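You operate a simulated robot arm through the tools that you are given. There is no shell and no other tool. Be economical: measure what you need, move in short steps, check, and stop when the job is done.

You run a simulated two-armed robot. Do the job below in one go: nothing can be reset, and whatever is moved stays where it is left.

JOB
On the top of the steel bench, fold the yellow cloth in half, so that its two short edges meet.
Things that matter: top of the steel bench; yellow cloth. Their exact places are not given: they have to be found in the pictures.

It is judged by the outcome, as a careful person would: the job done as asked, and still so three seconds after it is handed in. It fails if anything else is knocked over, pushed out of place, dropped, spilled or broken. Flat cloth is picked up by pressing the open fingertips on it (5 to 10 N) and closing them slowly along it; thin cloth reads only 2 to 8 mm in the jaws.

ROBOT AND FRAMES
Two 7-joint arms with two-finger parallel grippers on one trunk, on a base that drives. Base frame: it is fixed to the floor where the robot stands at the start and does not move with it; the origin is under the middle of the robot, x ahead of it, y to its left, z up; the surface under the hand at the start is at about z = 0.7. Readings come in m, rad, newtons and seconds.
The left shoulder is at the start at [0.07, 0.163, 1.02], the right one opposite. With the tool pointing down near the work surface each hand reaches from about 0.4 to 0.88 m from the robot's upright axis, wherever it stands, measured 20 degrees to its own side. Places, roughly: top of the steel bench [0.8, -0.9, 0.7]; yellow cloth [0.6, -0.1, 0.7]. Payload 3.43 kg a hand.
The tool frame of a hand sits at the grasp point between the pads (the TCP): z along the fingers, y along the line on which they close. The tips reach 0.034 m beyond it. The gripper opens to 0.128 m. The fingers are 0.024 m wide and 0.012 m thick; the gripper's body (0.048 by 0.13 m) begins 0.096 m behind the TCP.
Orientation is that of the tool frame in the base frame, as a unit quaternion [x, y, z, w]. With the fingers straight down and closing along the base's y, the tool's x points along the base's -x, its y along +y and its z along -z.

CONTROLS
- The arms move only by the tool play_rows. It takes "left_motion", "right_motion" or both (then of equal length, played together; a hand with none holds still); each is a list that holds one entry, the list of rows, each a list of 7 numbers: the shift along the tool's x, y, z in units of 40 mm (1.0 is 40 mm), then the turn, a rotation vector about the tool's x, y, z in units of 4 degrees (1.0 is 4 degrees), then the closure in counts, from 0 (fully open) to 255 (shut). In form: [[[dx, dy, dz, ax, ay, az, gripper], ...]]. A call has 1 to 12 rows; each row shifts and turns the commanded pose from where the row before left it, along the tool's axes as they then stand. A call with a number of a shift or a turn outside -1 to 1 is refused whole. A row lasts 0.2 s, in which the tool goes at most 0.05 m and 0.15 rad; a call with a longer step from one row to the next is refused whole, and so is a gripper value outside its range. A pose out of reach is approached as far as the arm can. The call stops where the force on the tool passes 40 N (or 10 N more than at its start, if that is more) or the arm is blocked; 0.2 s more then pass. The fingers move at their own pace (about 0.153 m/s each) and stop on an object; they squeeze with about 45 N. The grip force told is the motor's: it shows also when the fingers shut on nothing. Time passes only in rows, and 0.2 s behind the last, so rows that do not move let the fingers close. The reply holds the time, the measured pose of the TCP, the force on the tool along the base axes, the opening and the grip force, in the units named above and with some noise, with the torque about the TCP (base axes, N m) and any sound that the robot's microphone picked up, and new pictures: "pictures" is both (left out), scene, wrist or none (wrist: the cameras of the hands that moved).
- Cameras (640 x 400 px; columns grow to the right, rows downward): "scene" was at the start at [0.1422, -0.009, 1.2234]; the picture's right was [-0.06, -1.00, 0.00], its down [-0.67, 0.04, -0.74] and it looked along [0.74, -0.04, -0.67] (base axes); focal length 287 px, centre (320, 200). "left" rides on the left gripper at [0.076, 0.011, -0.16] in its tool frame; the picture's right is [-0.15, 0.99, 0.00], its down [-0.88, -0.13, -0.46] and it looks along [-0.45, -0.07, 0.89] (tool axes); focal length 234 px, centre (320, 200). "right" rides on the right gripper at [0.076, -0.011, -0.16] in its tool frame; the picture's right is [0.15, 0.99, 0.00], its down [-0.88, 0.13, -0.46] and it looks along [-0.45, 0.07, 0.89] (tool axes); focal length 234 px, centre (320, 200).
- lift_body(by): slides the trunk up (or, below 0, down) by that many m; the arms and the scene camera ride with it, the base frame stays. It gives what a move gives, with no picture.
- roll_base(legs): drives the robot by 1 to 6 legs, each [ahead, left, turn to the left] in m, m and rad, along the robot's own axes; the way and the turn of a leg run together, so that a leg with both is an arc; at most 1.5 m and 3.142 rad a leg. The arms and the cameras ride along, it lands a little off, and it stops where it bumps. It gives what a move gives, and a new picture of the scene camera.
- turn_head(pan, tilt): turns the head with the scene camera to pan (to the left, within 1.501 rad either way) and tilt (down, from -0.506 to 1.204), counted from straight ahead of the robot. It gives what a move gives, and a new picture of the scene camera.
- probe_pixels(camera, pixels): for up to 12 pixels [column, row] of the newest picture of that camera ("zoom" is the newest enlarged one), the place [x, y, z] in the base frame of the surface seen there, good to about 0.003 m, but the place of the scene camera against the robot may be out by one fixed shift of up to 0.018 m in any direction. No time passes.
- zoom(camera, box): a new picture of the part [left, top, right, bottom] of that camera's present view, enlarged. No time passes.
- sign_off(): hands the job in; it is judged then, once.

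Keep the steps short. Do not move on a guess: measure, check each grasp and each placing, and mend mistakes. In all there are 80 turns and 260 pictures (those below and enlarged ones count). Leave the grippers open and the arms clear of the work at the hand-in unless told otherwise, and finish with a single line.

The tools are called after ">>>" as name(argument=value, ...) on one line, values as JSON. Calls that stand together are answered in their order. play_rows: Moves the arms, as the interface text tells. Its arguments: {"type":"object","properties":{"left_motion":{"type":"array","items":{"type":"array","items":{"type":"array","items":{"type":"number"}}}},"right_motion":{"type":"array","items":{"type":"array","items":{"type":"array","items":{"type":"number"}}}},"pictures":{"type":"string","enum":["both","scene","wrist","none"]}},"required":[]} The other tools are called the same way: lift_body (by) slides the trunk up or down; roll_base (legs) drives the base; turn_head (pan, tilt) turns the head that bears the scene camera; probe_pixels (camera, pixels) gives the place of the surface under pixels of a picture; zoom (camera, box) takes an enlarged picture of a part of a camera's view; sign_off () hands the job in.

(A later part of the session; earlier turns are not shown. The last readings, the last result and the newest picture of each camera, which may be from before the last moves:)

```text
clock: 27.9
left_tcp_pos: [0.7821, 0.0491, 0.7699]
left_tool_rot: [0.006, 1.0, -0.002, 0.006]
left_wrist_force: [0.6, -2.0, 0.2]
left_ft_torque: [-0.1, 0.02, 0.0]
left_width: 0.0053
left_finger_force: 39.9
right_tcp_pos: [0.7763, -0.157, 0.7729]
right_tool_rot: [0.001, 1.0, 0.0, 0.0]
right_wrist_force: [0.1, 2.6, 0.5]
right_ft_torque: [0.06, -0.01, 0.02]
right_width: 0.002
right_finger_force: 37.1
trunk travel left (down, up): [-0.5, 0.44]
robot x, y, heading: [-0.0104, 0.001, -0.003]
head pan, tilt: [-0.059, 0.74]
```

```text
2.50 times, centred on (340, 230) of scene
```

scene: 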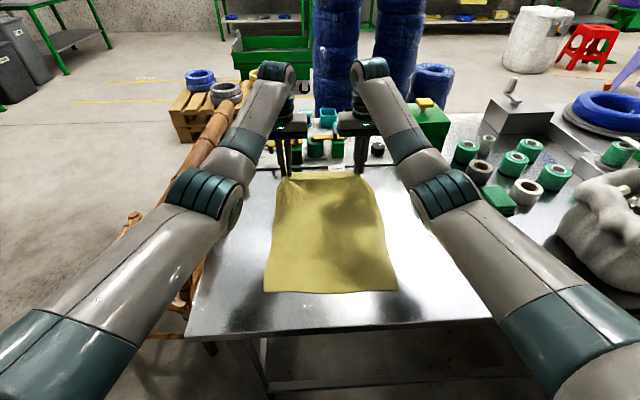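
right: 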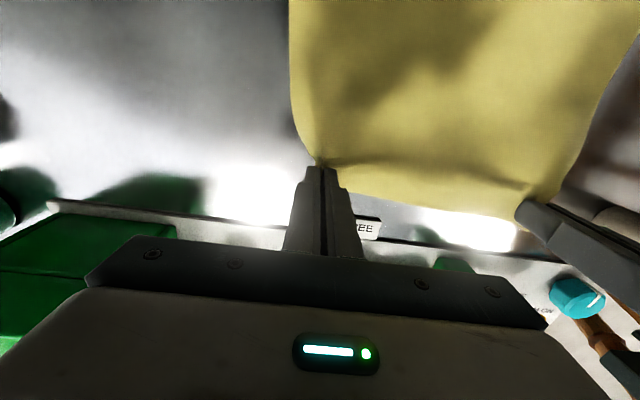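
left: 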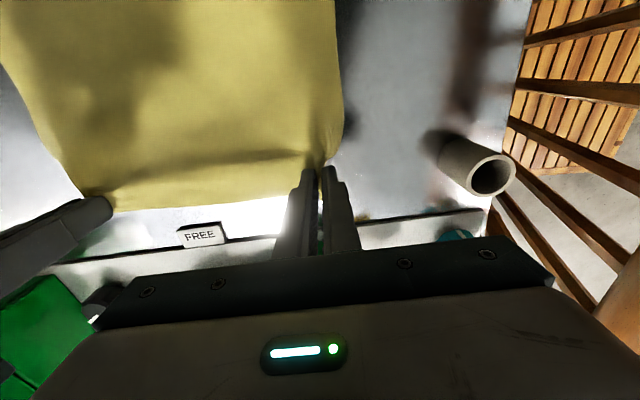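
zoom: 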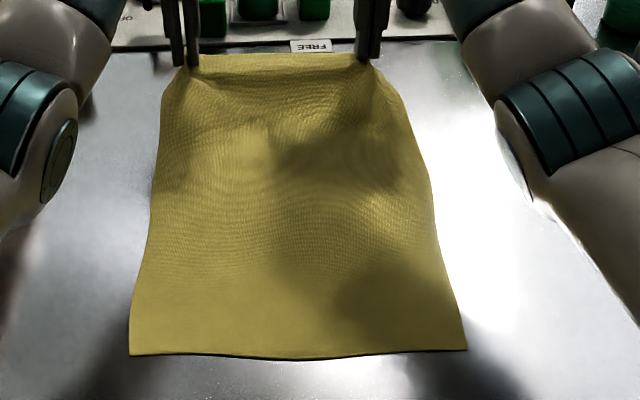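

The near edge is now at x≈0.432 (corrected) and the cloth slides easily, so I must keep it slack. The fold line will be near x≈0.616. First stage is to raise both hands and move them slightly inward.

>>> play_rows(left_motion=[[[0.1, 0, -0.3, 0, 0, 0, 255], [0.1, 0, -0.3, 0, 0, 0, 255], [0.15, 0, -0.3, 0, 0, 0, 255], [0.15, 0, -0.3, 0, 0, 0, 255], [0.2, 0, -0.3, 0, 0, 0, 255], [0.2, 0, -0.3, 0, 0, 0, 255], [0.2, 0, -0.3, 0, 0, 0, 255], [0.2, 0, -0.3, 0, 0, 0, 255], [0.2, 0, -0.2, 0, 0, 0, 255], [0.2, 0, -0.15, 0, 0, 0, 255]]], right_motion=[[[0.1, 0, -0.3, 0, 0, 0, 255], [0.1, 0, -0.3, 0, 0, 0, 255], [0.15, 0, -0.3, 0, 0, 0, 255], [0.15, 0, -0.3, 0, 0, 0, 255], [0.2, 0, -0.3, 0, 0, 0, 255], [0.2, 0, -0.3, 0, 0, 0, 255], [0.2, 0, -0.3, 0, 0, 0, 255], [0.2, 0, -0.3, 0, 0, 0, 255], [0.2, 0, -0.2, 0, 0, 0, 255], [0.2, 0, -0.15, 0, 0, 0, 255]]], pictures="scene")

```text
clock: 30.1
left_tcp_pos: [0.7134, 0.0516, 0.8794]
left_tool_rot: [0.004, 1.0, -0.002, 0.006]
left_wrist_force: [0.2, -4.0, -0.2]
left_ft_torque: [-0.13, -0.03, 0.0]
left_width: 0.0051
left_finger_force: 39.6
right_tcp_pos: [0.7083, -0.1562, 0.8855]
right_tool_rot: [0.001, 1.0, 0.0, 0.001]
right_wrist_force: [0.0, 3.3, -0.1]
right_ft_torque: [0.15, -0.03, 0.02]
right_width: 0.002
right_finger_force: 36.3
trunk travel left (down, up): [-0.5, 0.44]
robot x, y, heading: [-0.0099, 0.003, 0.004]
head pan, tilt: [-0.059, 0.74]
```

scene: 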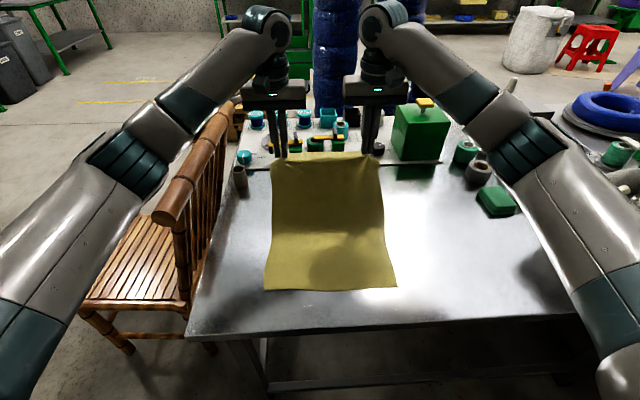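

The cloth hangs cleanly and the near edge hasn't moved (row 290). I'll roll the base back 0.12 m, which carries the hands along the fold and makes room for the end pose.

>>> roll_base(legs=[[-0.12, 0, 0]])

```text
clock: 31.3
left_tcp_pos: [0.5931, 0.0522, 0.8796]
left_tool_rot: [0.005, 1.0, -0.002, 0.004]
left_wrist_force: [0.5, -4.5, 0.5]
left_ft_torque: [-0.1, -0.06, -0.03]
left_width: 0.0055
left_finger_force: 40.1
right_tcp_pos: [0.5891, -0.1547, 0.8848]
right_tool_rot: [0.001, 1.0, 0.0, 0.0]
right_wrist_force: [0.3, 2.7, 0.3]
right_ft_torque: [0.14, -0.03, -0.03]
right_width: 0.0017
right_finger_force: 36.4
trunk travel left (down, up): [-0.5, 0.44]
robot x, y, heading: [-0.1256, -0.0014, -0.002]
head pan, tilt: [-0.059, 0.74]
```

scene: 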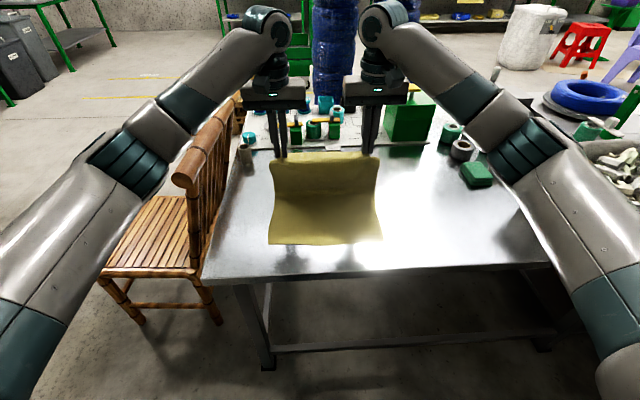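

Still holding. I'll measure the near edge and the cloth's line on the bench before laying it down.

>>> probe_pixels(camera="scene", pixels=[[271, 242], [300, 242], [340, 241], [379, 238], [275, 200], [375, 200], [325, 200], [325, 215], [325, 175], [325, 155], [240, 275]])

>>> zoom(camera="scene", box=[240, 130, 420, 270])

```text
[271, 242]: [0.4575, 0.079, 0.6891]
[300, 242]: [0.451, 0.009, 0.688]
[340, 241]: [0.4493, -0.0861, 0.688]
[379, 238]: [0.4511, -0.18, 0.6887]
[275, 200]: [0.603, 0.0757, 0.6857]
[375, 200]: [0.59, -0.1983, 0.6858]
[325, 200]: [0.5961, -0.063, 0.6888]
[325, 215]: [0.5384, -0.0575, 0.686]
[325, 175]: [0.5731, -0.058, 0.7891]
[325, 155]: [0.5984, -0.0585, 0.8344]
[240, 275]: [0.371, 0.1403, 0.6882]
```

```text
2.86 times, centred on (330, 200) of scene
```

zoom: 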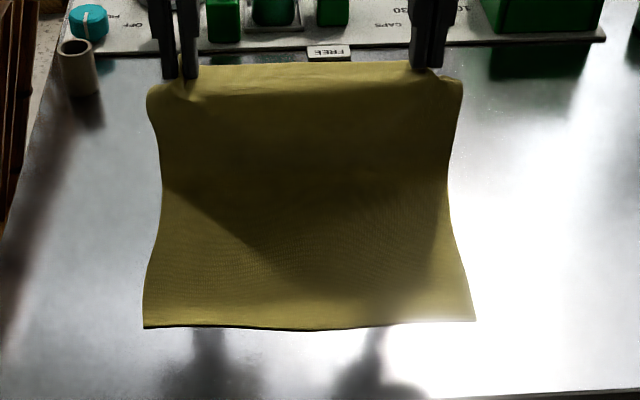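

The near edge is at true x≈0.438, and the hands are above x≈0.59. Next I'll move inward along the arc while leaning the fingers forward to 24°, and ease the hands slightly together since there is 3–4 N of side pull.

>>> play_rows(left_motion=[[[0.385, -0.01, 0, 0, -1, 0, 255], [0.41, -0.01, 0.026, 0, -1, 0, 255], [0.421, -0.01, 0.052, 0, -1, 0, 255], [0.433, -0.01, 0.077, 0, -1, 0, 255], [0.418, -0.01, 0.08, 0, -1, 0, 255], [0.418, -0.01, 0.111, 0, -1, 0, 255], [0, 0, 0, 0, 0, 0, 255]]], right_motion=[[[0.385, 0.01, 0, 0, -1, 0, 255], [0.41, 0.01, 0.026, 0, -1, 0, 255], [0.421, 0.01, 0.052, 0, -1, 0, 255], [0.433, 0.01, 0.077, 0, -1, 0, 255], [0.418, 0.01, 0.08, 0, -1, 0, 255], [0.418, 0.01, 0.111, 0, -1, 0, 255], [0, 0, 0, 0, 0, 0, 255]]], pictures="both")

```text
clock: 32.9
left_tcp_pos: [0.5006, 0.0507, 0.8477]
left_tool_rot: [0.004, 0.977, -0.003, 0.213]
left_wrist_force: [0.7, -0.3, 0.2]
left_ft_torque: [-0.04, -0.03, 0.03]
left_width: 0.0051
left_finger_force: 39.8
right_tcp_pos: [0.4958, -0.1525, 0.8548]
right_tool_rot: [0.001, 0.978, -0.001, 0.208]
right_wrist_force: [0.5, 0.6, -0.5]
right_ft_torque: [0.02, 0.02, 0.01]
right_width: 0.0018
right_finger_force: 37.0
trunk travel left (down, up): [-0.5, 0.44]
robot x, y, heading: [-0.1277, 0.0017, 0.0]
head pan, tilt: [-0.059, 0.74]
```

scene: 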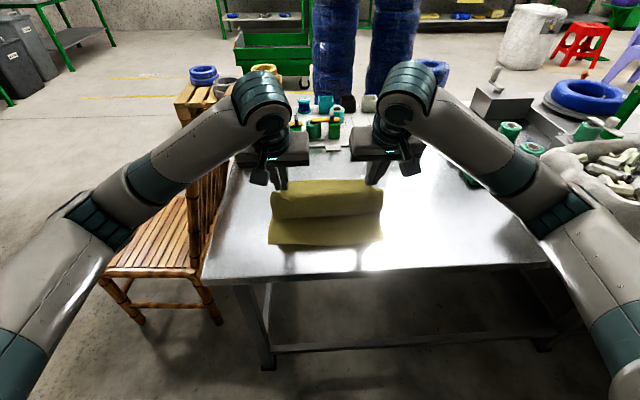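
right: 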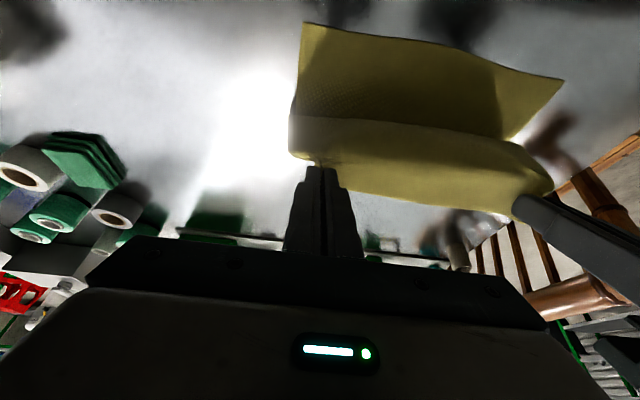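
left: 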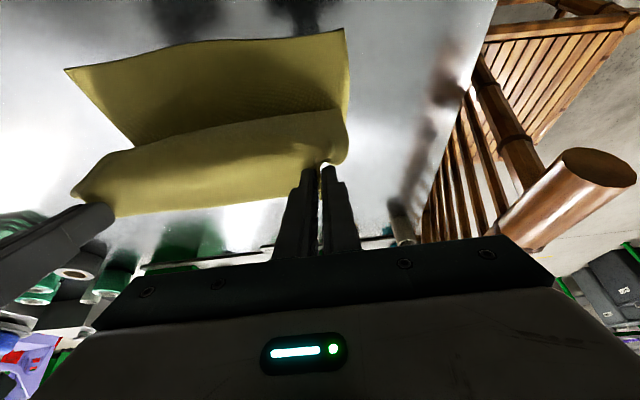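

Very good: the edge leads over and the cloth curls. I'll measure the near edge with the wrist cameras.

>>> probe_pixels(camera="left", pixels=[[71, 72], [140, 54], [220, 43], [290, 37], [341, 33]])

>>> probe_pixels(camera="right", pixels=[[306, 27], [370, 35], [430, 44], [500, 60], [558, 80]])

```text
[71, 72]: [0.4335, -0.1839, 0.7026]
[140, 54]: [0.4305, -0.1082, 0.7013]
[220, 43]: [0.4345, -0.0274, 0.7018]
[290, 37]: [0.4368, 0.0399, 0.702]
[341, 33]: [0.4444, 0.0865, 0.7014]
```

```text
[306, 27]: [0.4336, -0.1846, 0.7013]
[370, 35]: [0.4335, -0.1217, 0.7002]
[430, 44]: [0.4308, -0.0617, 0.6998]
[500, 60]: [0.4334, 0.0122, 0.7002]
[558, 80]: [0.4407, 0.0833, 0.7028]
```

The near edge is at x≈0.432 (0.442 at the left corner) and hasn't moved. The gripped strip should turn as far as possible, so I'll keep leaning to 48° while lowering the tips to about 0.075 m above the bench.

>>> play_rows(left_motion=[[[0.167, 0, 0.153, 0, -1, 0, 255], [0.178, 0, 0.14, 0, -1, 0, 255], [0.186, 0, 0.128, 0, -1, 0, 255], [0.195, 0, 0.115, 0, -1, 0, 255], [0.202, 0, 0.102, 0, -1, 0, 255], [0.21, 0, 0.087, 0, -1, 0, 255], [0, 0, 0, 0, 0, 0, 255]]], right_motion=[[[0.167, 0, 0.153, 0, -1, 0, 255], [0.178, 0, 0.14, 0, -1, 0, 255], [0.186, 0, 0.128, 0, -1, 0, 255], [0.195, 0, 0.115, 0, -1, 0, 255], [0.202, 0, 0.102, 0, -1, 0, 255], [0.21, 0, 0.087, 0, -1, 0, 255], [0, 0, 0, 0, 0, 0, 255]]])

```text
clock: 34.5
left_tcp_pos: [0.4801, 0.0502, 0.7974]
left_tool_rot: [0.003, 0.911, -0.003, 0.412]
left_wrist_force: [0.2, 0.2, -0.5]
left_ft_torque: [-0.07, 0.02, -0.02]
left_width: 0.0044
left_finger_force: 39.1
right_tcp_pos: [0.4754, -0.153, 0.8039]
right_tool_rot: [0.001, 0.914, 0.0, 0.407]
right_wrist_force: [-0.2, 1.3, -0.6]
right_ft_torque: [0.02, -0.01, 0.02]
right_width: 0.0019
right_finger_force: 36.7
trunk travel left (down, up): [-0.5, 0.44]
robot x, y, heading: [-0.13, -0.0013, -0.005]
head pan, tilt: [-0.059, 0.74]
```

scene: 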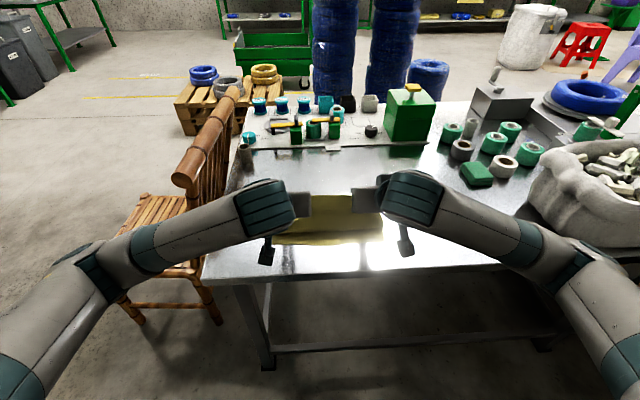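
right: 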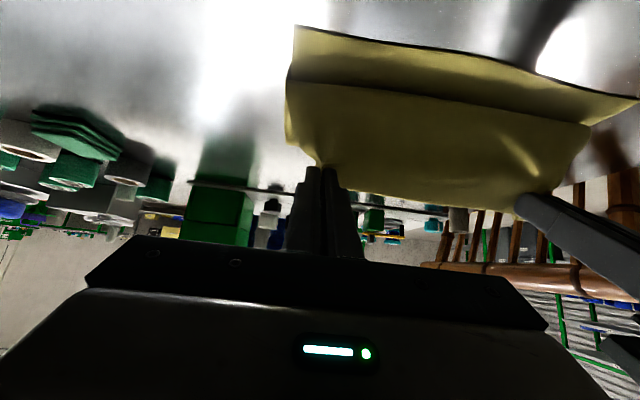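
left: 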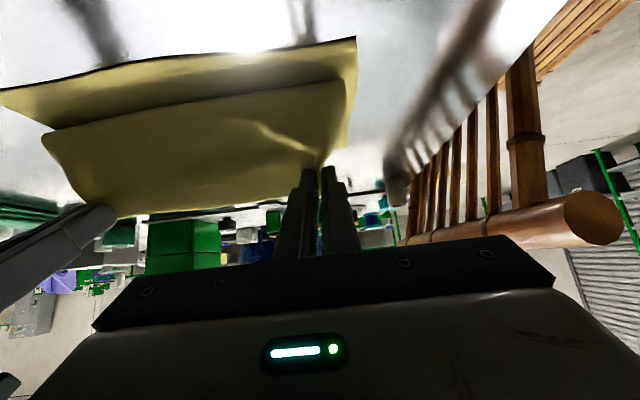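

I'll measure the belly's leading line and the near edge again.

>>> probe_pixels(camera="left", pixels=[[352, 42], [220, 57], [100, 75], [300, 92], [200, 108], [120, 122], [250, 150], [200, 190]])

>>> probe_pixels(camera="right", pixels=[[298, 30], [400, 45], [500, 62], [330, 86], [450, 100], [560, 122], [400, 150], [440, 190]])

```text
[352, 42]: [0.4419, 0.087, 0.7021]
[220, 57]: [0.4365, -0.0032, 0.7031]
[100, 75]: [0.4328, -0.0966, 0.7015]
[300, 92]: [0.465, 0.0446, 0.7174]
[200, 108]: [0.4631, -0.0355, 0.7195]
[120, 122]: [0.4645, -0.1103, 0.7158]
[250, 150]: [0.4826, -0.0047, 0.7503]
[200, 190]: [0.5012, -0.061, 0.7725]
```

```text
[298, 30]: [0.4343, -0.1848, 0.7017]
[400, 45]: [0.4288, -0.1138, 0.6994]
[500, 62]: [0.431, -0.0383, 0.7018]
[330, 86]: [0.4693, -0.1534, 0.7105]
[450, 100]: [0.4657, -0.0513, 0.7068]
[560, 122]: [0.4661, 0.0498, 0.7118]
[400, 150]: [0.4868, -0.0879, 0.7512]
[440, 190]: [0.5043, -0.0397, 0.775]
```

The cloth still has slack bulging on the near side of the hands (leading line x≈0.464). I'll roll back 0.04 m so the hands pull the upper layer nearly straight.

>>> roll_base(legs=[[-0.04, 0, 0]])

>>> play_rows(left_motion=[[[0, 0, 0, 0, 0, 0, 255]]], right_motion=[[[0, 0, 0, 0, 0, 0, 255]]], pictures="wrist")

```text
clock: 35.4
left_tcp_pos: [0.44, 0.0512, 0.7983]
left_tool_rot: [0.003, 0.911, -0.003, 0.412]
left_wrist_force: [-0.4, -0.7, 1.1]
left_ft_torque: [-0.05, -0.03, 0.01]
left_width: 0.0046
left_finger_force: 38.8
right_tcp_pos: [0.4335, -0.154, 0.8044]
right_tool_rot: [0.001, 0.913, -0.001, 0.408]
right_wrist_force: [-0.1, 1.7, 0.5]
right_ft_torque: [0.03, -0.01, 0.03]
right_width: 0.002
right_finger_force: 36.8
trunk travel left (down, up): [-0.5, 0.44]
robot x, y, heading: [-0.1693, -0.0006, -0.002]
head pan, tilt: [-0.059, 0.74]
```

scene: 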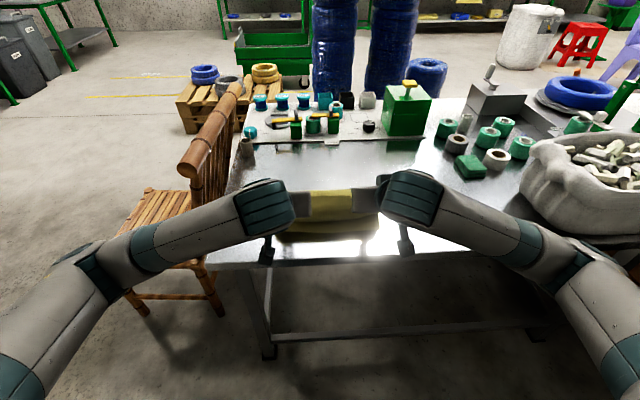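

```text
clock: 35.8
left_tcp_pos: [0.4407, 0.0514, 0.7975]
left_tool_rot: [0.004, 0.911, -0.004, 0.412]
left_wrist_force: [0.5, -1.1, 1.1]
left_ft_torque: [-0.04, 0.01, -0.02]
left_width: 0.0045
left_finger_force: 38.5
right_tcp_pos: [0.4355, -0.1539, 0.8037]
right_tool_rot: [0.0, 0.914, 0.0, 0.407]
right_wrist_force: [0.5, 0.6, 0.4]
right_ft_torque: [0.02, 0.01, 0.05]
right_width: 0.0018
right_finger_force: 36.3
trunk travel left (down, up): [-0.5, 0.44]
robot x, y, heading: [-0.1689, -0.0028, -0.002]
head pan, tilt: [-0.059, 0.74]
```

right: 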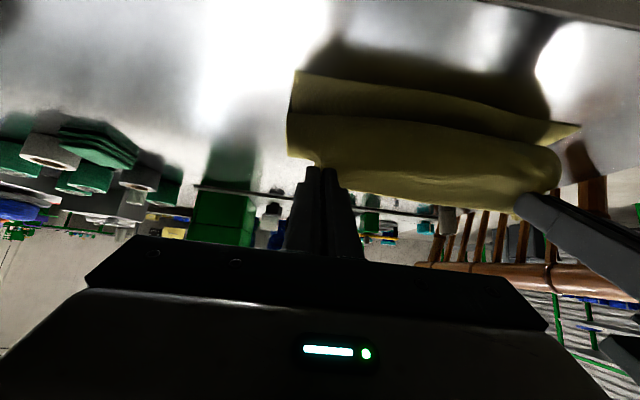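
left: 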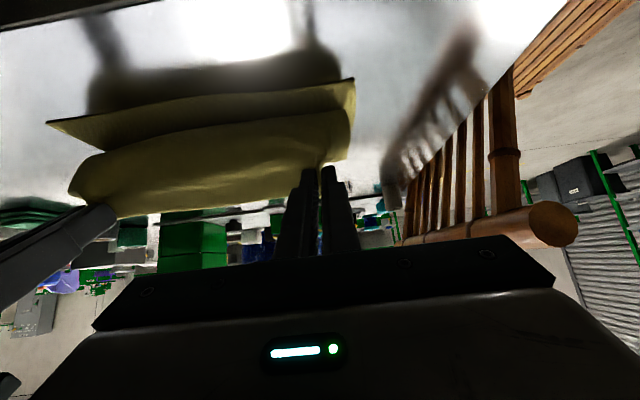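

>>> probe_pixels(camera="left", pixels=[[352, 82], [220, 97], [100, 115], [300, 122], [200, 138], [120, 158], [220, 170], [200, 190]])

>>> zoom(camera="left", box=[40, 50, 400, 275])

```text
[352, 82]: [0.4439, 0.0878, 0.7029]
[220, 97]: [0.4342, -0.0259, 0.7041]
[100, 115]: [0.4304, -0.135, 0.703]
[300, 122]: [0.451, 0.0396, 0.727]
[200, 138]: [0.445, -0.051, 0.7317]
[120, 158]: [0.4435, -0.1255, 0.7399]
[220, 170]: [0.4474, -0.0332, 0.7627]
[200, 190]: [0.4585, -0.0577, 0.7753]
```

```text
1.78 times, centred on (220, 162) of left
```

zoom: 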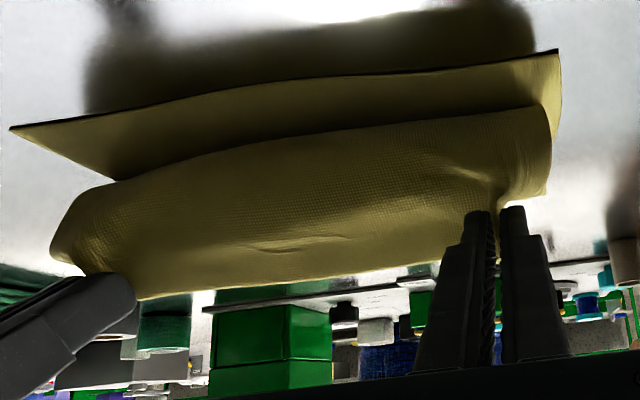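

The near edge hasn't moved, and the upper layer now hangs straight down from its edge. I'll pull a little past the near edge, lean to 60°, and lower to tips about 0.055 m up, evening out the right hand's 6 mm extra height.

>>> play_rows(left_motion=[[[0.296, 0, -0.086, 0, -1, 0, 255], [0.29, 0, -0.107, 0, -1, 0, 255], [0.281, 0, -0.127, 0, -1, 0, 255], [0.272, 0, -0.146, 0, 0, 0, 255], [0, 0, 0, 0, 0, 0, 255]]], right_motion=[[[0.324, 0, -0.066, 0, -1, 0, 255], [0.318, 0, -0.087, 0, -1, 0, 255], [0.309, 0, -0.107, 0, -1, 0, 255], [0.3, 0, -0.126, 0, 0, 0, 255], [0, 0, 0, 0, 0, 0, 255]]], pictures="both")

>>> zoom(camera="left", box=[40, 50, 400, 275])

```text
clock: 37.0
left_tcp_pos: [0.3984, 0.0514, 0.7718]
left_tool_rot: [0.003, 0.863, -0.003, 0.505]
left_wrist_force: [0.4, -0.6, 0.9]
left_ft_torque: [-0.02, 0.02, 0.0]
left_width: 0.0045
left_finger_force: 39.2
right_tcp_pos: [0.3926, -0.1535, 0.7726]
right_tool_rot: [0.001, 0.866, -0.001, 0.5]
right_wrist_force: [0.0, 1.4, 0.2]
right_ft_torque: [0.04, 0.01, 0.0]
right_width: 0.002
right_finger_force: 36.4
trunk travel left (down, up): [-0.5, 0.44]
robot x, y, heading: [-0.1704, -0.0025, 0.0]
head pan, tilt: [-0.059, 0.74]
```

scene: 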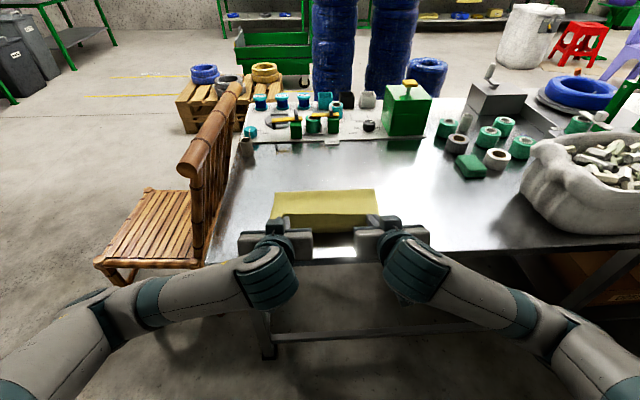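
right: 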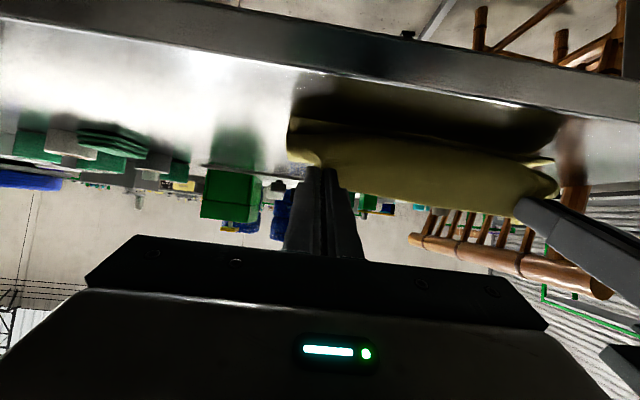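
left: 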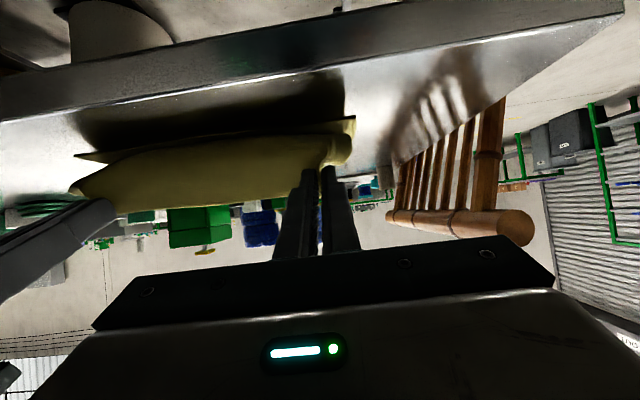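

```text
1.78 times, centred on (220, 162) of left
```

zoom: 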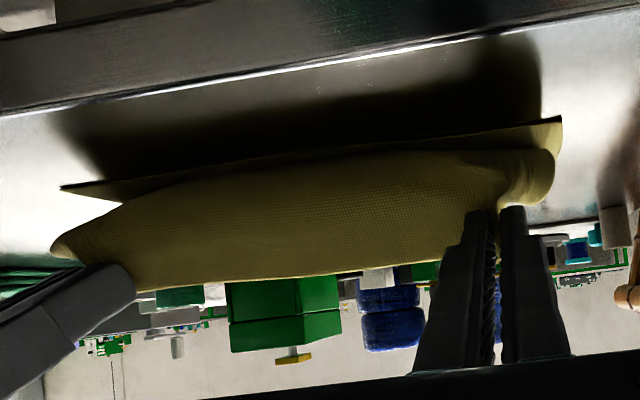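

I'll measure the bench edge, the near edge and the upper layer.

>>> probe_pixels(camera="zoom", pixels=[[555, 122], [300, 155], [90, 190], [300, 175], [300, 210], [300, 250], [250, 270], [300, 70], [300, 62]])

>>> probe_pixels(camera="scene", pixels=[[325, 193], [325, 205], [325, 215], [325, 225], [280, 200], [370, 200], [328, 255], [328, 260]])

```text
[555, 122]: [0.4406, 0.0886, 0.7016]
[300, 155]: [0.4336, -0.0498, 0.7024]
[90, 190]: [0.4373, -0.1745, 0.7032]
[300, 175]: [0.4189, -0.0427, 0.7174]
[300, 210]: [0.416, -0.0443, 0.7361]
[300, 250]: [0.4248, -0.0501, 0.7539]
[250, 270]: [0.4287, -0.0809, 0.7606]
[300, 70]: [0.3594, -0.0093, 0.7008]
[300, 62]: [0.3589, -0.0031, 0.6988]
```

```text
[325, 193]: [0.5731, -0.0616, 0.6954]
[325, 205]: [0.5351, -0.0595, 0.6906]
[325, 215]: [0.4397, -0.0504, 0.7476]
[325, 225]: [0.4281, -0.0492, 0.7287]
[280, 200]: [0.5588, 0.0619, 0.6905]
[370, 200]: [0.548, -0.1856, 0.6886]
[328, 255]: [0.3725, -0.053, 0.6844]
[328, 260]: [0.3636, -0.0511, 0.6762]
```

The hinge has rolled too far toward me (x≈0.57, where 0.617 is the middle), because I kept the upper layer too slack. I'll take the hands back up and away to re-roll it, then redo the arc with less slack.

>>> play_rows(left_motion=[[[-0.546, 0, 0.285, 0, 1, 0, 255], [-0.564, 0, 0.246, 0, 1, 0, 255], [-0.58, 0, 0.207, 0, 1, 0, 255], [-0.593, 0, 0.166, 0, 1, 0, 255], [-0.603, 0, 0.124, 0, 1, 0, 255], [-0.61, 0, 0.082, 0, 1, 0, 255], [-0.615, 0, 0.039, 0, 1, 0, 255], [-0.616, 0, -0.004, 0, 1, 0, 255], [-0.614, 0, -0.047, 0, 1, 0, 255], [0, 0, 0, 0, 0, 0, 255]]], right_motion=[[[-0.546, 0, 0.285, 0, 1, 0, 255], [-0.564, 0, 0.246, 0, 1, 0, 255], [-0.58, 0, 0.207, 0, 1, 0, 255], [-0.593, 0, 0.166, 0, 1, 0, 255], [-0.603, 0, 0.124, 0, 1, 0, 255], [-0.61, 0, 0.082, 0, 1, 0, 255], [-0.615, 0, 0.039, 0, 1, 0, 255], [-0.616, 0, -0.004, 0, 1, 0, 255], [-0.614, 0, -0.047, 0, 1, 0, 255], [0, 0, 0, 0, 0, 0, 255]]], pictures="both")

```text
clock: 39.2
left_tcp_pos: [0.586, 0.0506, 0.8921]
left_tool_rot: [0.003, 0.977, -0.002, 0.213]
left_wrist_force: [-1.1, -0.5, -0.5]
left_ft_torque: [-0.04, -0.03, -0.01]
left_width: 0.0046
left_finger_force: 38.8
right_tcp_pos: [0.5775, -0.1544, 0.8912]
right_tool_rot: [0.0, 0.978, 0.0, 0.207]
right_wrist_force: [-0.1, 1.0, 0.2]
right_ft_torque: [0.05, 0.02, 0.0]
right_width: 0.0018
right_finger_force: 36.9
trunk travel left (down, up): [-0.5, 0.44]
robot x, y, heading: [-0.1668, 0.0, -0.006]
head pan, tilt: [-0.059, 0.74]
```

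scene: 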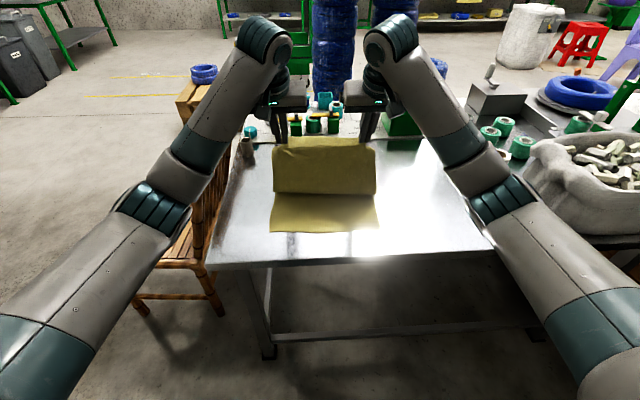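
right: 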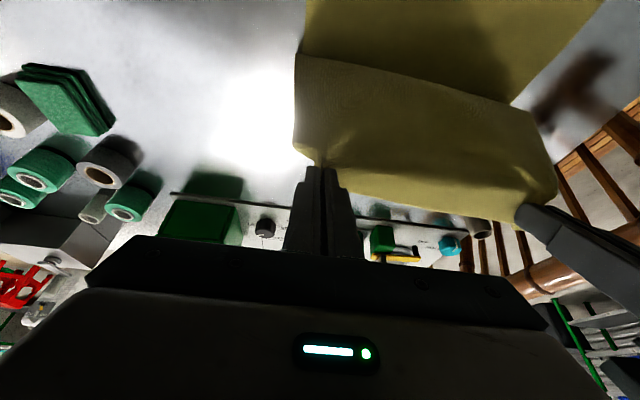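
left: 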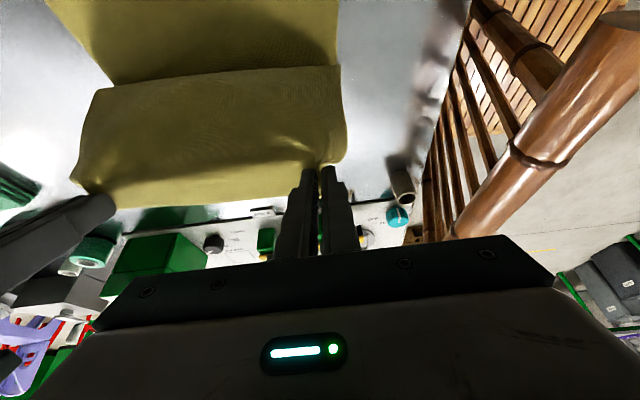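

>>> probe_pixels(camera="scene", pixels=[[325, 230], [290, 230], [360, 227], [325, 196], [325, 190], [325, 175], [325, 160], [325, 145], [290, 190], [360, 190], [325, 140]])

>>> probe_pixels(camera="left", pixels=[[200, 60], [200, 75], [200, 85], [200, 110], [200, 140], [200, 170], [200, 190]])

```text
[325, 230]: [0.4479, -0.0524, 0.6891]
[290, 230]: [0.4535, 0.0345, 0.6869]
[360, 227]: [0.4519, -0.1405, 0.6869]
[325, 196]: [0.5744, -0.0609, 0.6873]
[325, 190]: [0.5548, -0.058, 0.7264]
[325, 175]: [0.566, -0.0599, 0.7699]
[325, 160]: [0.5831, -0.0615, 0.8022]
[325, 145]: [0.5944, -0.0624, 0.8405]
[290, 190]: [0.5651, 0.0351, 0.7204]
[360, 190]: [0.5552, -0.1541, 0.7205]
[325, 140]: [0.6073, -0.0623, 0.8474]
```

```text
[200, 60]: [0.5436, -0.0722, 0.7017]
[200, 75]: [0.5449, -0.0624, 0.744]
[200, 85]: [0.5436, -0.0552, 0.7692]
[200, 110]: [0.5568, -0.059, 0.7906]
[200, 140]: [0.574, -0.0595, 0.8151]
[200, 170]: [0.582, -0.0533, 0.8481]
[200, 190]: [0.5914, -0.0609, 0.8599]
```

The sheet has slack in the middle because the gripped strips aren't in line with it. Leaning the fingers nearly horizontal lines them up. I'll turn to 72° at the top of the arc, moving slightly inward on the circle around hinge x≈0.617.

>>> play_rows(left_motion=[[[0.113, 0, -0.012, 0, -1, 0, 255], [0.112, 0, -0.019, 0, -1, 0, 255], [0.111, 0, -0.027, 0, -1, 0, 255], [0.108, 0, -0.035, 0, -1, 0, 255], [0.106, 0, -0.042, 0, -1, 0, 255], [0.103, 0, -0.05, 0, -1, 0, 255], [0.099, 0, -0.057, 0, -1, 0, 255], [0.095, 0, -0.063, 0, -1, 0, 255], [0.09, 0, -0.07, 0, -1, 0, 255], [0.085, 0, -0.076, 0, -1, 0, 255], [0.079, 0, -0.082, 0, -1, 0, 255], [0.073, 0, -0.087, 0, -1, 0, 255]]], right_motion=[[[0.113, 0, -0.012, 0, -1, 0, 255], [0.112, 0, -0.019, 0, -1, 0, 255], [0.111, 0, -0.027, 0, -1, 0, 255], [0.108, 0, -0.035, 0, -1, 0, 255], [0.106, 0, -0.042, 0, -1, 0, 255], [0.103, 0, -0.05, 0, -1, 0, 255], [0.099, 0, -0.057, 0, -1, 0, 255], [0.095, 0, -0.063, 0, -1, 0, 255], [0.09, 0, -0.07, 0, -1, 0, 255], [0.085, 0, -0.076, 0, -1, 0, 255], [0.079, 0, -0.082, 0, -1, 0, 255], [0.073, 0, -0.087, 0, -1, 0, 255]]], pictures="both")

```text
clock: 41.8
left_tcp_pos: [0.5329, 0.0504, 0.8745]
left_tool_rot: [0.002, 0.805, -0.003, 0.593]
left_wrist_force: [-0.2, -1.7, 0.1]
left_ft_torque: [-0.01, 0.03, -0.02]
left_width: 0.0048
left_finger_force: 38.9
right_tcp_pos: [0.5277, -0.1545, 0.8756]
right_tool_rot: [0.0, 0.809, 0.0, 0.588]
right_wrist_force: [0.1, 1.3, -0.8]
right_ft_torque: [0.03, -0.02, 0.04]
right_width: 0.0018
right_finger_force: 36.7
trunk travel left (down, up): [-0.5, 0.44]
robot x, y, heading: [-0.1684, 0.0019, -0.005]
head pan, tilt: [-0.059, 0.74]
```

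scene: 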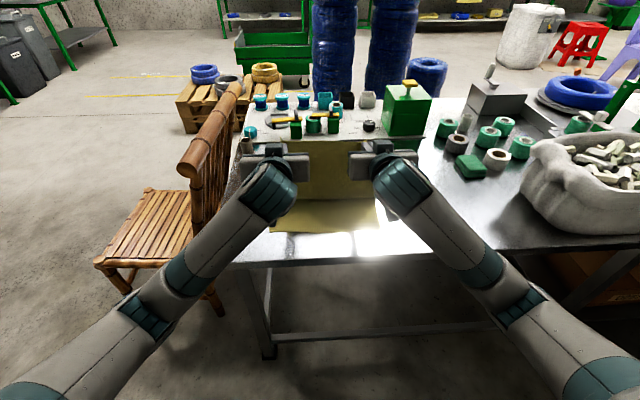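
right: 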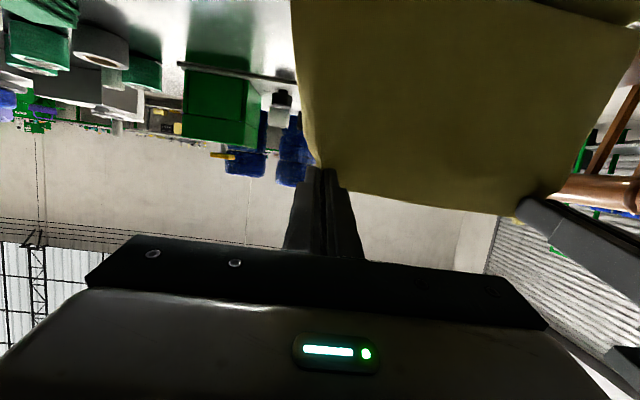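
left: 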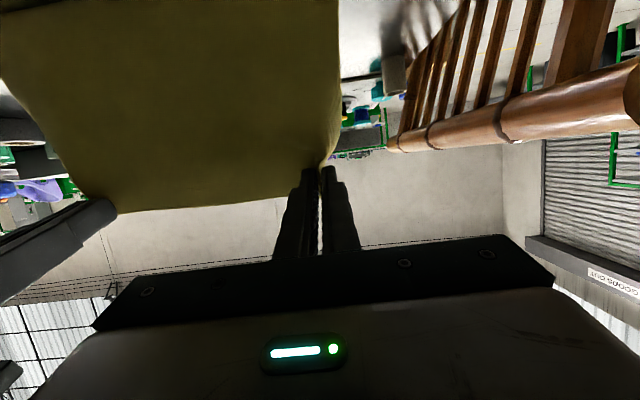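

The strips now line up and the sheet hangs straight. I'll measure its profile and the near edge.

>>> probe_pixels(camera="scene", pixels=[[325, 230], [285, 231], [368, 228], [325, 205], [325, 199], [325, 193], [325, 180], [325, 165], [325, 150], [325, 143]])

>>> probe_pixels(camera="left", pixels=[[200, 5], [200, 40], [200, 80], [200, 120], [200, 160], [200, 190]])

>>> zoom(camera="scene", box=[240, 130, 420, 250])

```text
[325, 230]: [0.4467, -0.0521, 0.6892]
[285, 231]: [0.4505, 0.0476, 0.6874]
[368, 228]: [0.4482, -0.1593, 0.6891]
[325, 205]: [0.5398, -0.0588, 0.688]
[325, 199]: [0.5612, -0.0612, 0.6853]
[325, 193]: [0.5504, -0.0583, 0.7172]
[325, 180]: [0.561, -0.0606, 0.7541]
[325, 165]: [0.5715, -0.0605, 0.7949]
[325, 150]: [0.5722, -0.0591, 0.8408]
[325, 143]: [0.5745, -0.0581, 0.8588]
```

```text
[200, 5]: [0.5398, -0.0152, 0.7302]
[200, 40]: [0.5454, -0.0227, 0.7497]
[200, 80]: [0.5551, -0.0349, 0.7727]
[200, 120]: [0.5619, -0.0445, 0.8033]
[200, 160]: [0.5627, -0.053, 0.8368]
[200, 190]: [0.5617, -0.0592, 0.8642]
```

```text
3.33 times, centred on (330, 190) of scene
```

zoom: 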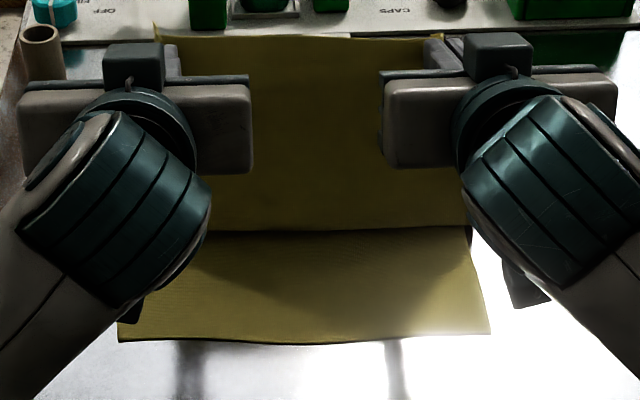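

The hinge lies near x≈0.60, about 2 cm short of the middle. I'll raise the hands and carry them a little away so the sheet is upright at about 0.61 and the hinge moves back out, leaning to 80° as I do.

>>> play_rows(left_motion=[[[-0.227, 0, 0.255, 0, -1, 0, 255], [-0.209, 0, 0.27, 0, -1, 0, 255], [-0.19, 0, 0.284, 0, 0, 0, 255], [-0.19, 0, 0.284, 0, 0, 0, 255], [0, 0, 0, 0, 0, 0, 255]]], right_motion=[[[-0.227, 0, 0.255, 0, -1, 0, 255], [-0.209, 0, 0.27, 0, -1, 0, 255], [-0.19, 0, 0.284, 0, 0, 0, 255], [-0.19, 0, 0.284, 0, 0, 0, 255], [0, 0, 0, 0, 0, 0, 255]]], pictures="both")

>>> probe_pixels(camera="scene", pixels=[[325, 230], [285, 231], [368, 228], [325, 205], [325, 199], [325, 193], [325, 187], [325, 180], [325, 170], [325, 155], [325, 145], [325, 136]])

```text
clock: 43.0
left_tcp_pos: [0.5814, 0.0512, 0.8955]
left_tool_rot: [0.002, 0.763, -0.004, 0.647]
left_wrist_force: [-0.1, -0.9, -0.6]
left_ft_torque: [-0.01, 0.01, -0.06]
left_width: 0.0046
left_finger_force: 39.1
right_tcp_pos: [0.579, -0.1544, 0.896]
right_tool_rot: [-0.001, 0.767, 0.0, 0.642]
right_wrist_force: [-0.3, 1.4, 0.1]
right_ft_torque: [0.0, 0.0, 0.04]
right_width: 0.0018
right_finger_force: 36.4
trunk travel left (down, up): [-0.5, 0.44]
robot x, y, heading: [-0.1659, -0.0036, -0.002]
head pan, tilt: [-0.059, 0.74]
```

scene: 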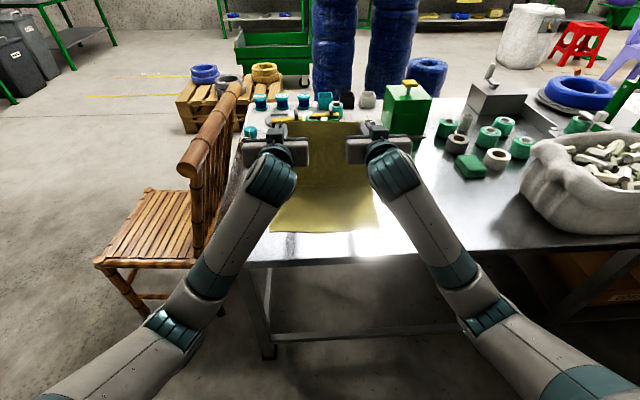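
right: 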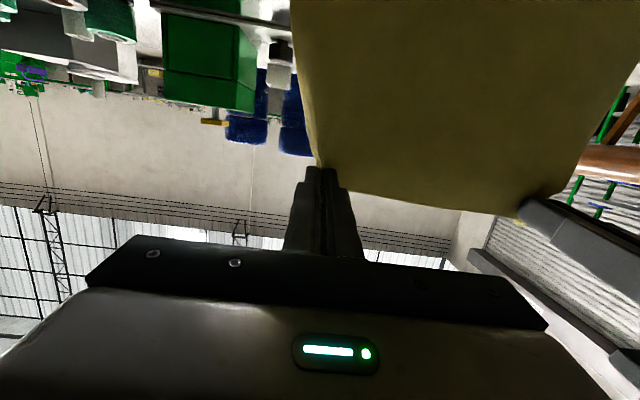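
left: 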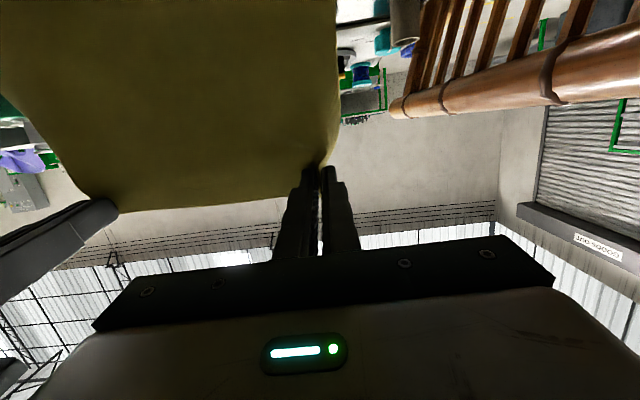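

```text
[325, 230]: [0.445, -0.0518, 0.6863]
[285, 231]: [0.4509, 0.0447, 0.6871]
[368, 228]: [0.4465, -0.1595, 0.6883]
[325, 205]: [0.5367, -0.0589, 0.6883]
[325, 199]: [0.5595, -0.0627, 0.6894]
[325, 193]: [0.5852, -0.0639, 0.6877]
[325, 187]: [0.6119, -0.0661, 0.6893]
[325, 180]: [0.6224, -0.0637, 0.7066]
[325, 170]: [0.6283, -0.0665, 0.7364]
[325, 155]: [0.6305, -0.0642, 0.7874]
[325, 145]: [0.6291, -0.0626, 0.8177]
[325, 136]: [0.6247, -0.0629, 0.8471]
```

The sheet stands upright with its bend around x≈0.61, the true middle. Now I'll follow the arc inward with 80° lean, watching the hinge.

>>> play_rows(left_motion=[[[0.151, 0, -0.354, 0, 0, 0, 255], [0.151, 0, -0.354, 0, 0, 0, 255], [0.151, 0, -0.354, 0, 0, 0, 255], [0.217, 0, -0.296, 0, 0, 0, 255], [0.217, 0, -0.296, 0, 0, 0, 255], [0.217, 0, -0.296, 0, 0, 0, 255]]], right_motion=[[[0.151, 0, -0.371, 0, 0, 0, 255], [0.151, 0, -0.371, 0, 0, 0, 255], [0.151, 0, -0.371, 0, 0, 0, 255], [0.217, 0, -0.313, 0, 0, 0, 255], [0.217, 0, -0.313, 0, 0, 0, 255], [0.217, 0, -0.313, 0, 0, 0, 255]]], pictures="both")

```text
clock: 44.4
left_tcp_pos: [0.4958, 0.0514, 0.8666]
left_tool_rot: [0.002, 0.762, -0.004, 0.648]
left_wrist_force: [0.1, -1.5, 0.2]
left_ft_torque: [-0.01, 0.03, -0.02]
left_width: 0.0046
left_finger_force: 39.4
right_tcp_pos: [0.4898, -0.1532, 0.8682]
right_tool_rot: [0.0, 0.766, -0.001, 0.643]
right_wrist_force: [0.2, -0.2, 0.0]
right_ft_torque: [0.01, 0.02, 0.08]
right_width: 0.0019
right_finger_force: 36.7
trunk travel left (down, up): [-0.5, 0.44]
robot x, y, heading: [-0.1701, -0.0003, -0.002]
head pan, tilt: [-0.059, 0.74]
```

scene: 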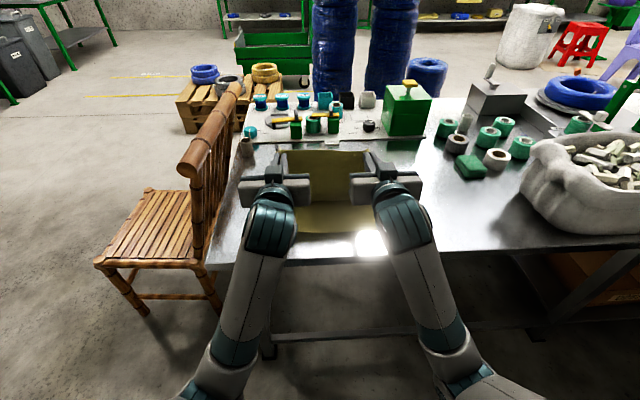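
right: 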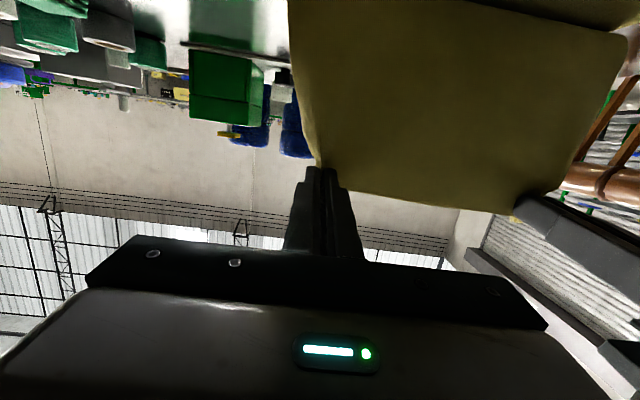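
left: 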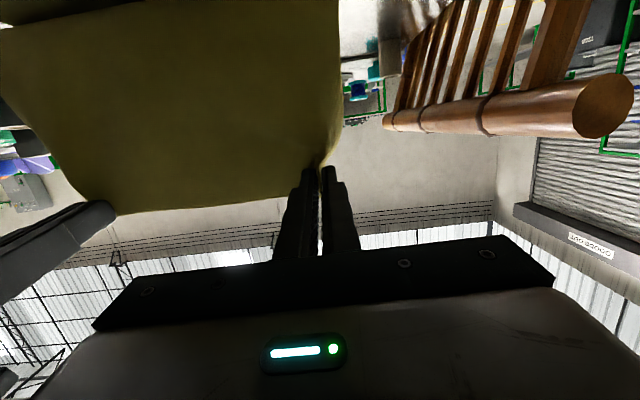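

>>> probe_pixels(camera="scene", pixels=[[325, 230], [325, 215], [325, 205], [325, 200], [325, 195], [325, 185], [325, 175], [325, 165], [325, 158], [325, 152], [270, 200]])

>>> zoom(camera="scene", box=[240, 130, 420, 250])

```text
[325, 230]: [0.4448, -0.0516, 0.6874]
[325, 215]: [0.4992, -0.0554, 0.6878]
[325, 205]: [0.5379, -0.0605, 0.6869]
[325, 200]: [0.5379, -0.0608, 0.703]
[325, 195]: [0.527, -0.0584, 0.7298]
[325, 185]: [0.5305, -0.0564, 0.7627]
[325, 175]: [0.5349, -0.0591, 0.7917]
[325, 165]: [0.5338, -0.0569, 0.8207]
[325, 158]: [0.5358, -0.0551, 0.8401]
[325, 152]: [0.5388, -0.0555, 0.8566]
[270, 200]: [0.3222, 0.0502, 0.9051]
```

```text
3.33 times, centred on (330, 190) of scene
```

zoom: 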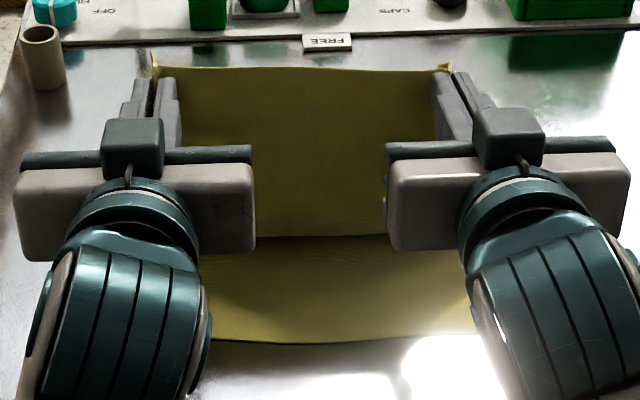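

The cloth is so limp that it hangs plumb and the hinge gets peeled toward me, so I was too high on the arc. The right path is a straight 45° line: as much down as inward. I'll go back to the upright state by reversing the last move.

>>> play_rows(left_motion=[[[-0.217, 0, 0.296, 0, 0, 0, 255], [-0.217, 0, 0.296, 0, 0, 0, 255], [-0.217, 0, 0.296, 0, 0, 0, 255], [-0.151, 0, 0.354, 0, 0, 0, 255], [-0.151, 0, 0.354, 0, 0, 0, 255], [-0.151, 0, 0.404, 0, 0, 0, 255], [0, 0, 0.15, 0, 0, 0, 255], [0, 0, 0, 0, 0, 0, 255]]], right_motion=[[[-0.217, 0, 0.296, 0, 0, 0, 255], [-0.217, 0, 0.296, 0, 0, 0, 255], [-0.217, 0, 0.296, 0, 0, 0, 255], [-0.151, 0, 0.354, 0, 0, 0, 255], [-0.151, 0, 0.354, 0, 0, 0, 255], [-0.151, 0, 0.404, 0, 0, 0, 255], [0, 0, 0.15, 0, 0, 0, 255], [0, 0, 0, 0, 0, 0, 255]]], pictures="scene")

>>> probe_pixels(camera="scene", pixels=[[325, 230], [325, 205], [325, 199], [325, 193], [325, 187], [325, 183], [325, 178], [325, 170], [325, 155], [325, 145], [325, 136], [325, 128]])

```text
clock: 46.2
left_tcp_pos: [0.59, 0.0499, 0.8951]
left_tool_rot: [0.002, 0.763, -0.004, 0.647]
left_wrist_force: [-0.6, -0.1, -1.5]
left_ft_torque: [0.02, 0.01, -0.03]
left_width: 0.0046
left_finger_force: 39.0
right_tcp_pos: [0.5834, -0.1546, 0.8953]
right_tool_rot: [0.0, 0.766, 0.0, 0.643]
right_wrist_force: [0.5, 1.3, 0.0]
right_ft_torque: [0.01, 0.01, 0.01]
right_width: 0.002
right_finger_force: 36.0
trunk travel left (down, up): [-0.5, 0.44]
robot x, y, heading: [-0.1699, -0.0015, -0.001]
head pan, tilt: [-0.059, 0.74]
```

scene: 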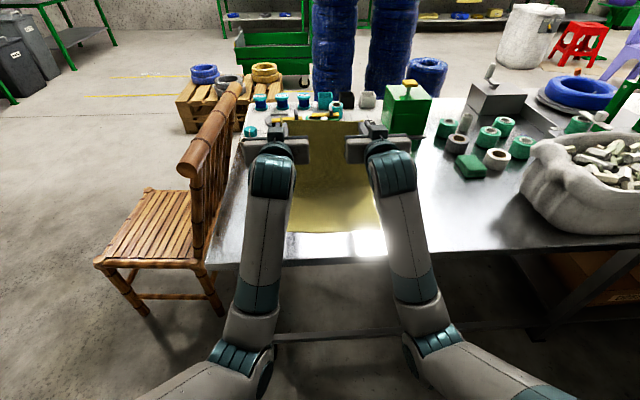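

```text
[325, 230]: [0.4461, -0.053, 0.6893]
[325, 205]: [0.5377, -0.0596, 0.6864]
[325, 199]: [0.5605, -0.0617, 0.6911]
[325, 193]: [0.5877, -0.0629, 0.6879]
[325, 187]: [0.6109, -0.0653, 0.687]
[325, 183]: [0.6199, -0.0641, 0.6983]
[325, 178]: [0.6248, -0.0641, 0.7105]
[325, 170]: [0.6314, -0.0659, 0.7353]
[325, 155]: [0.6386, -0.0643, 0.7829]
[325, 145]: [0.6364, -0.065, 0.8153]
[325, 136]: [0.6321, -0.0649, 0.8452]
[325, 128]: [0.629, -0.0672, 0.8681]
```

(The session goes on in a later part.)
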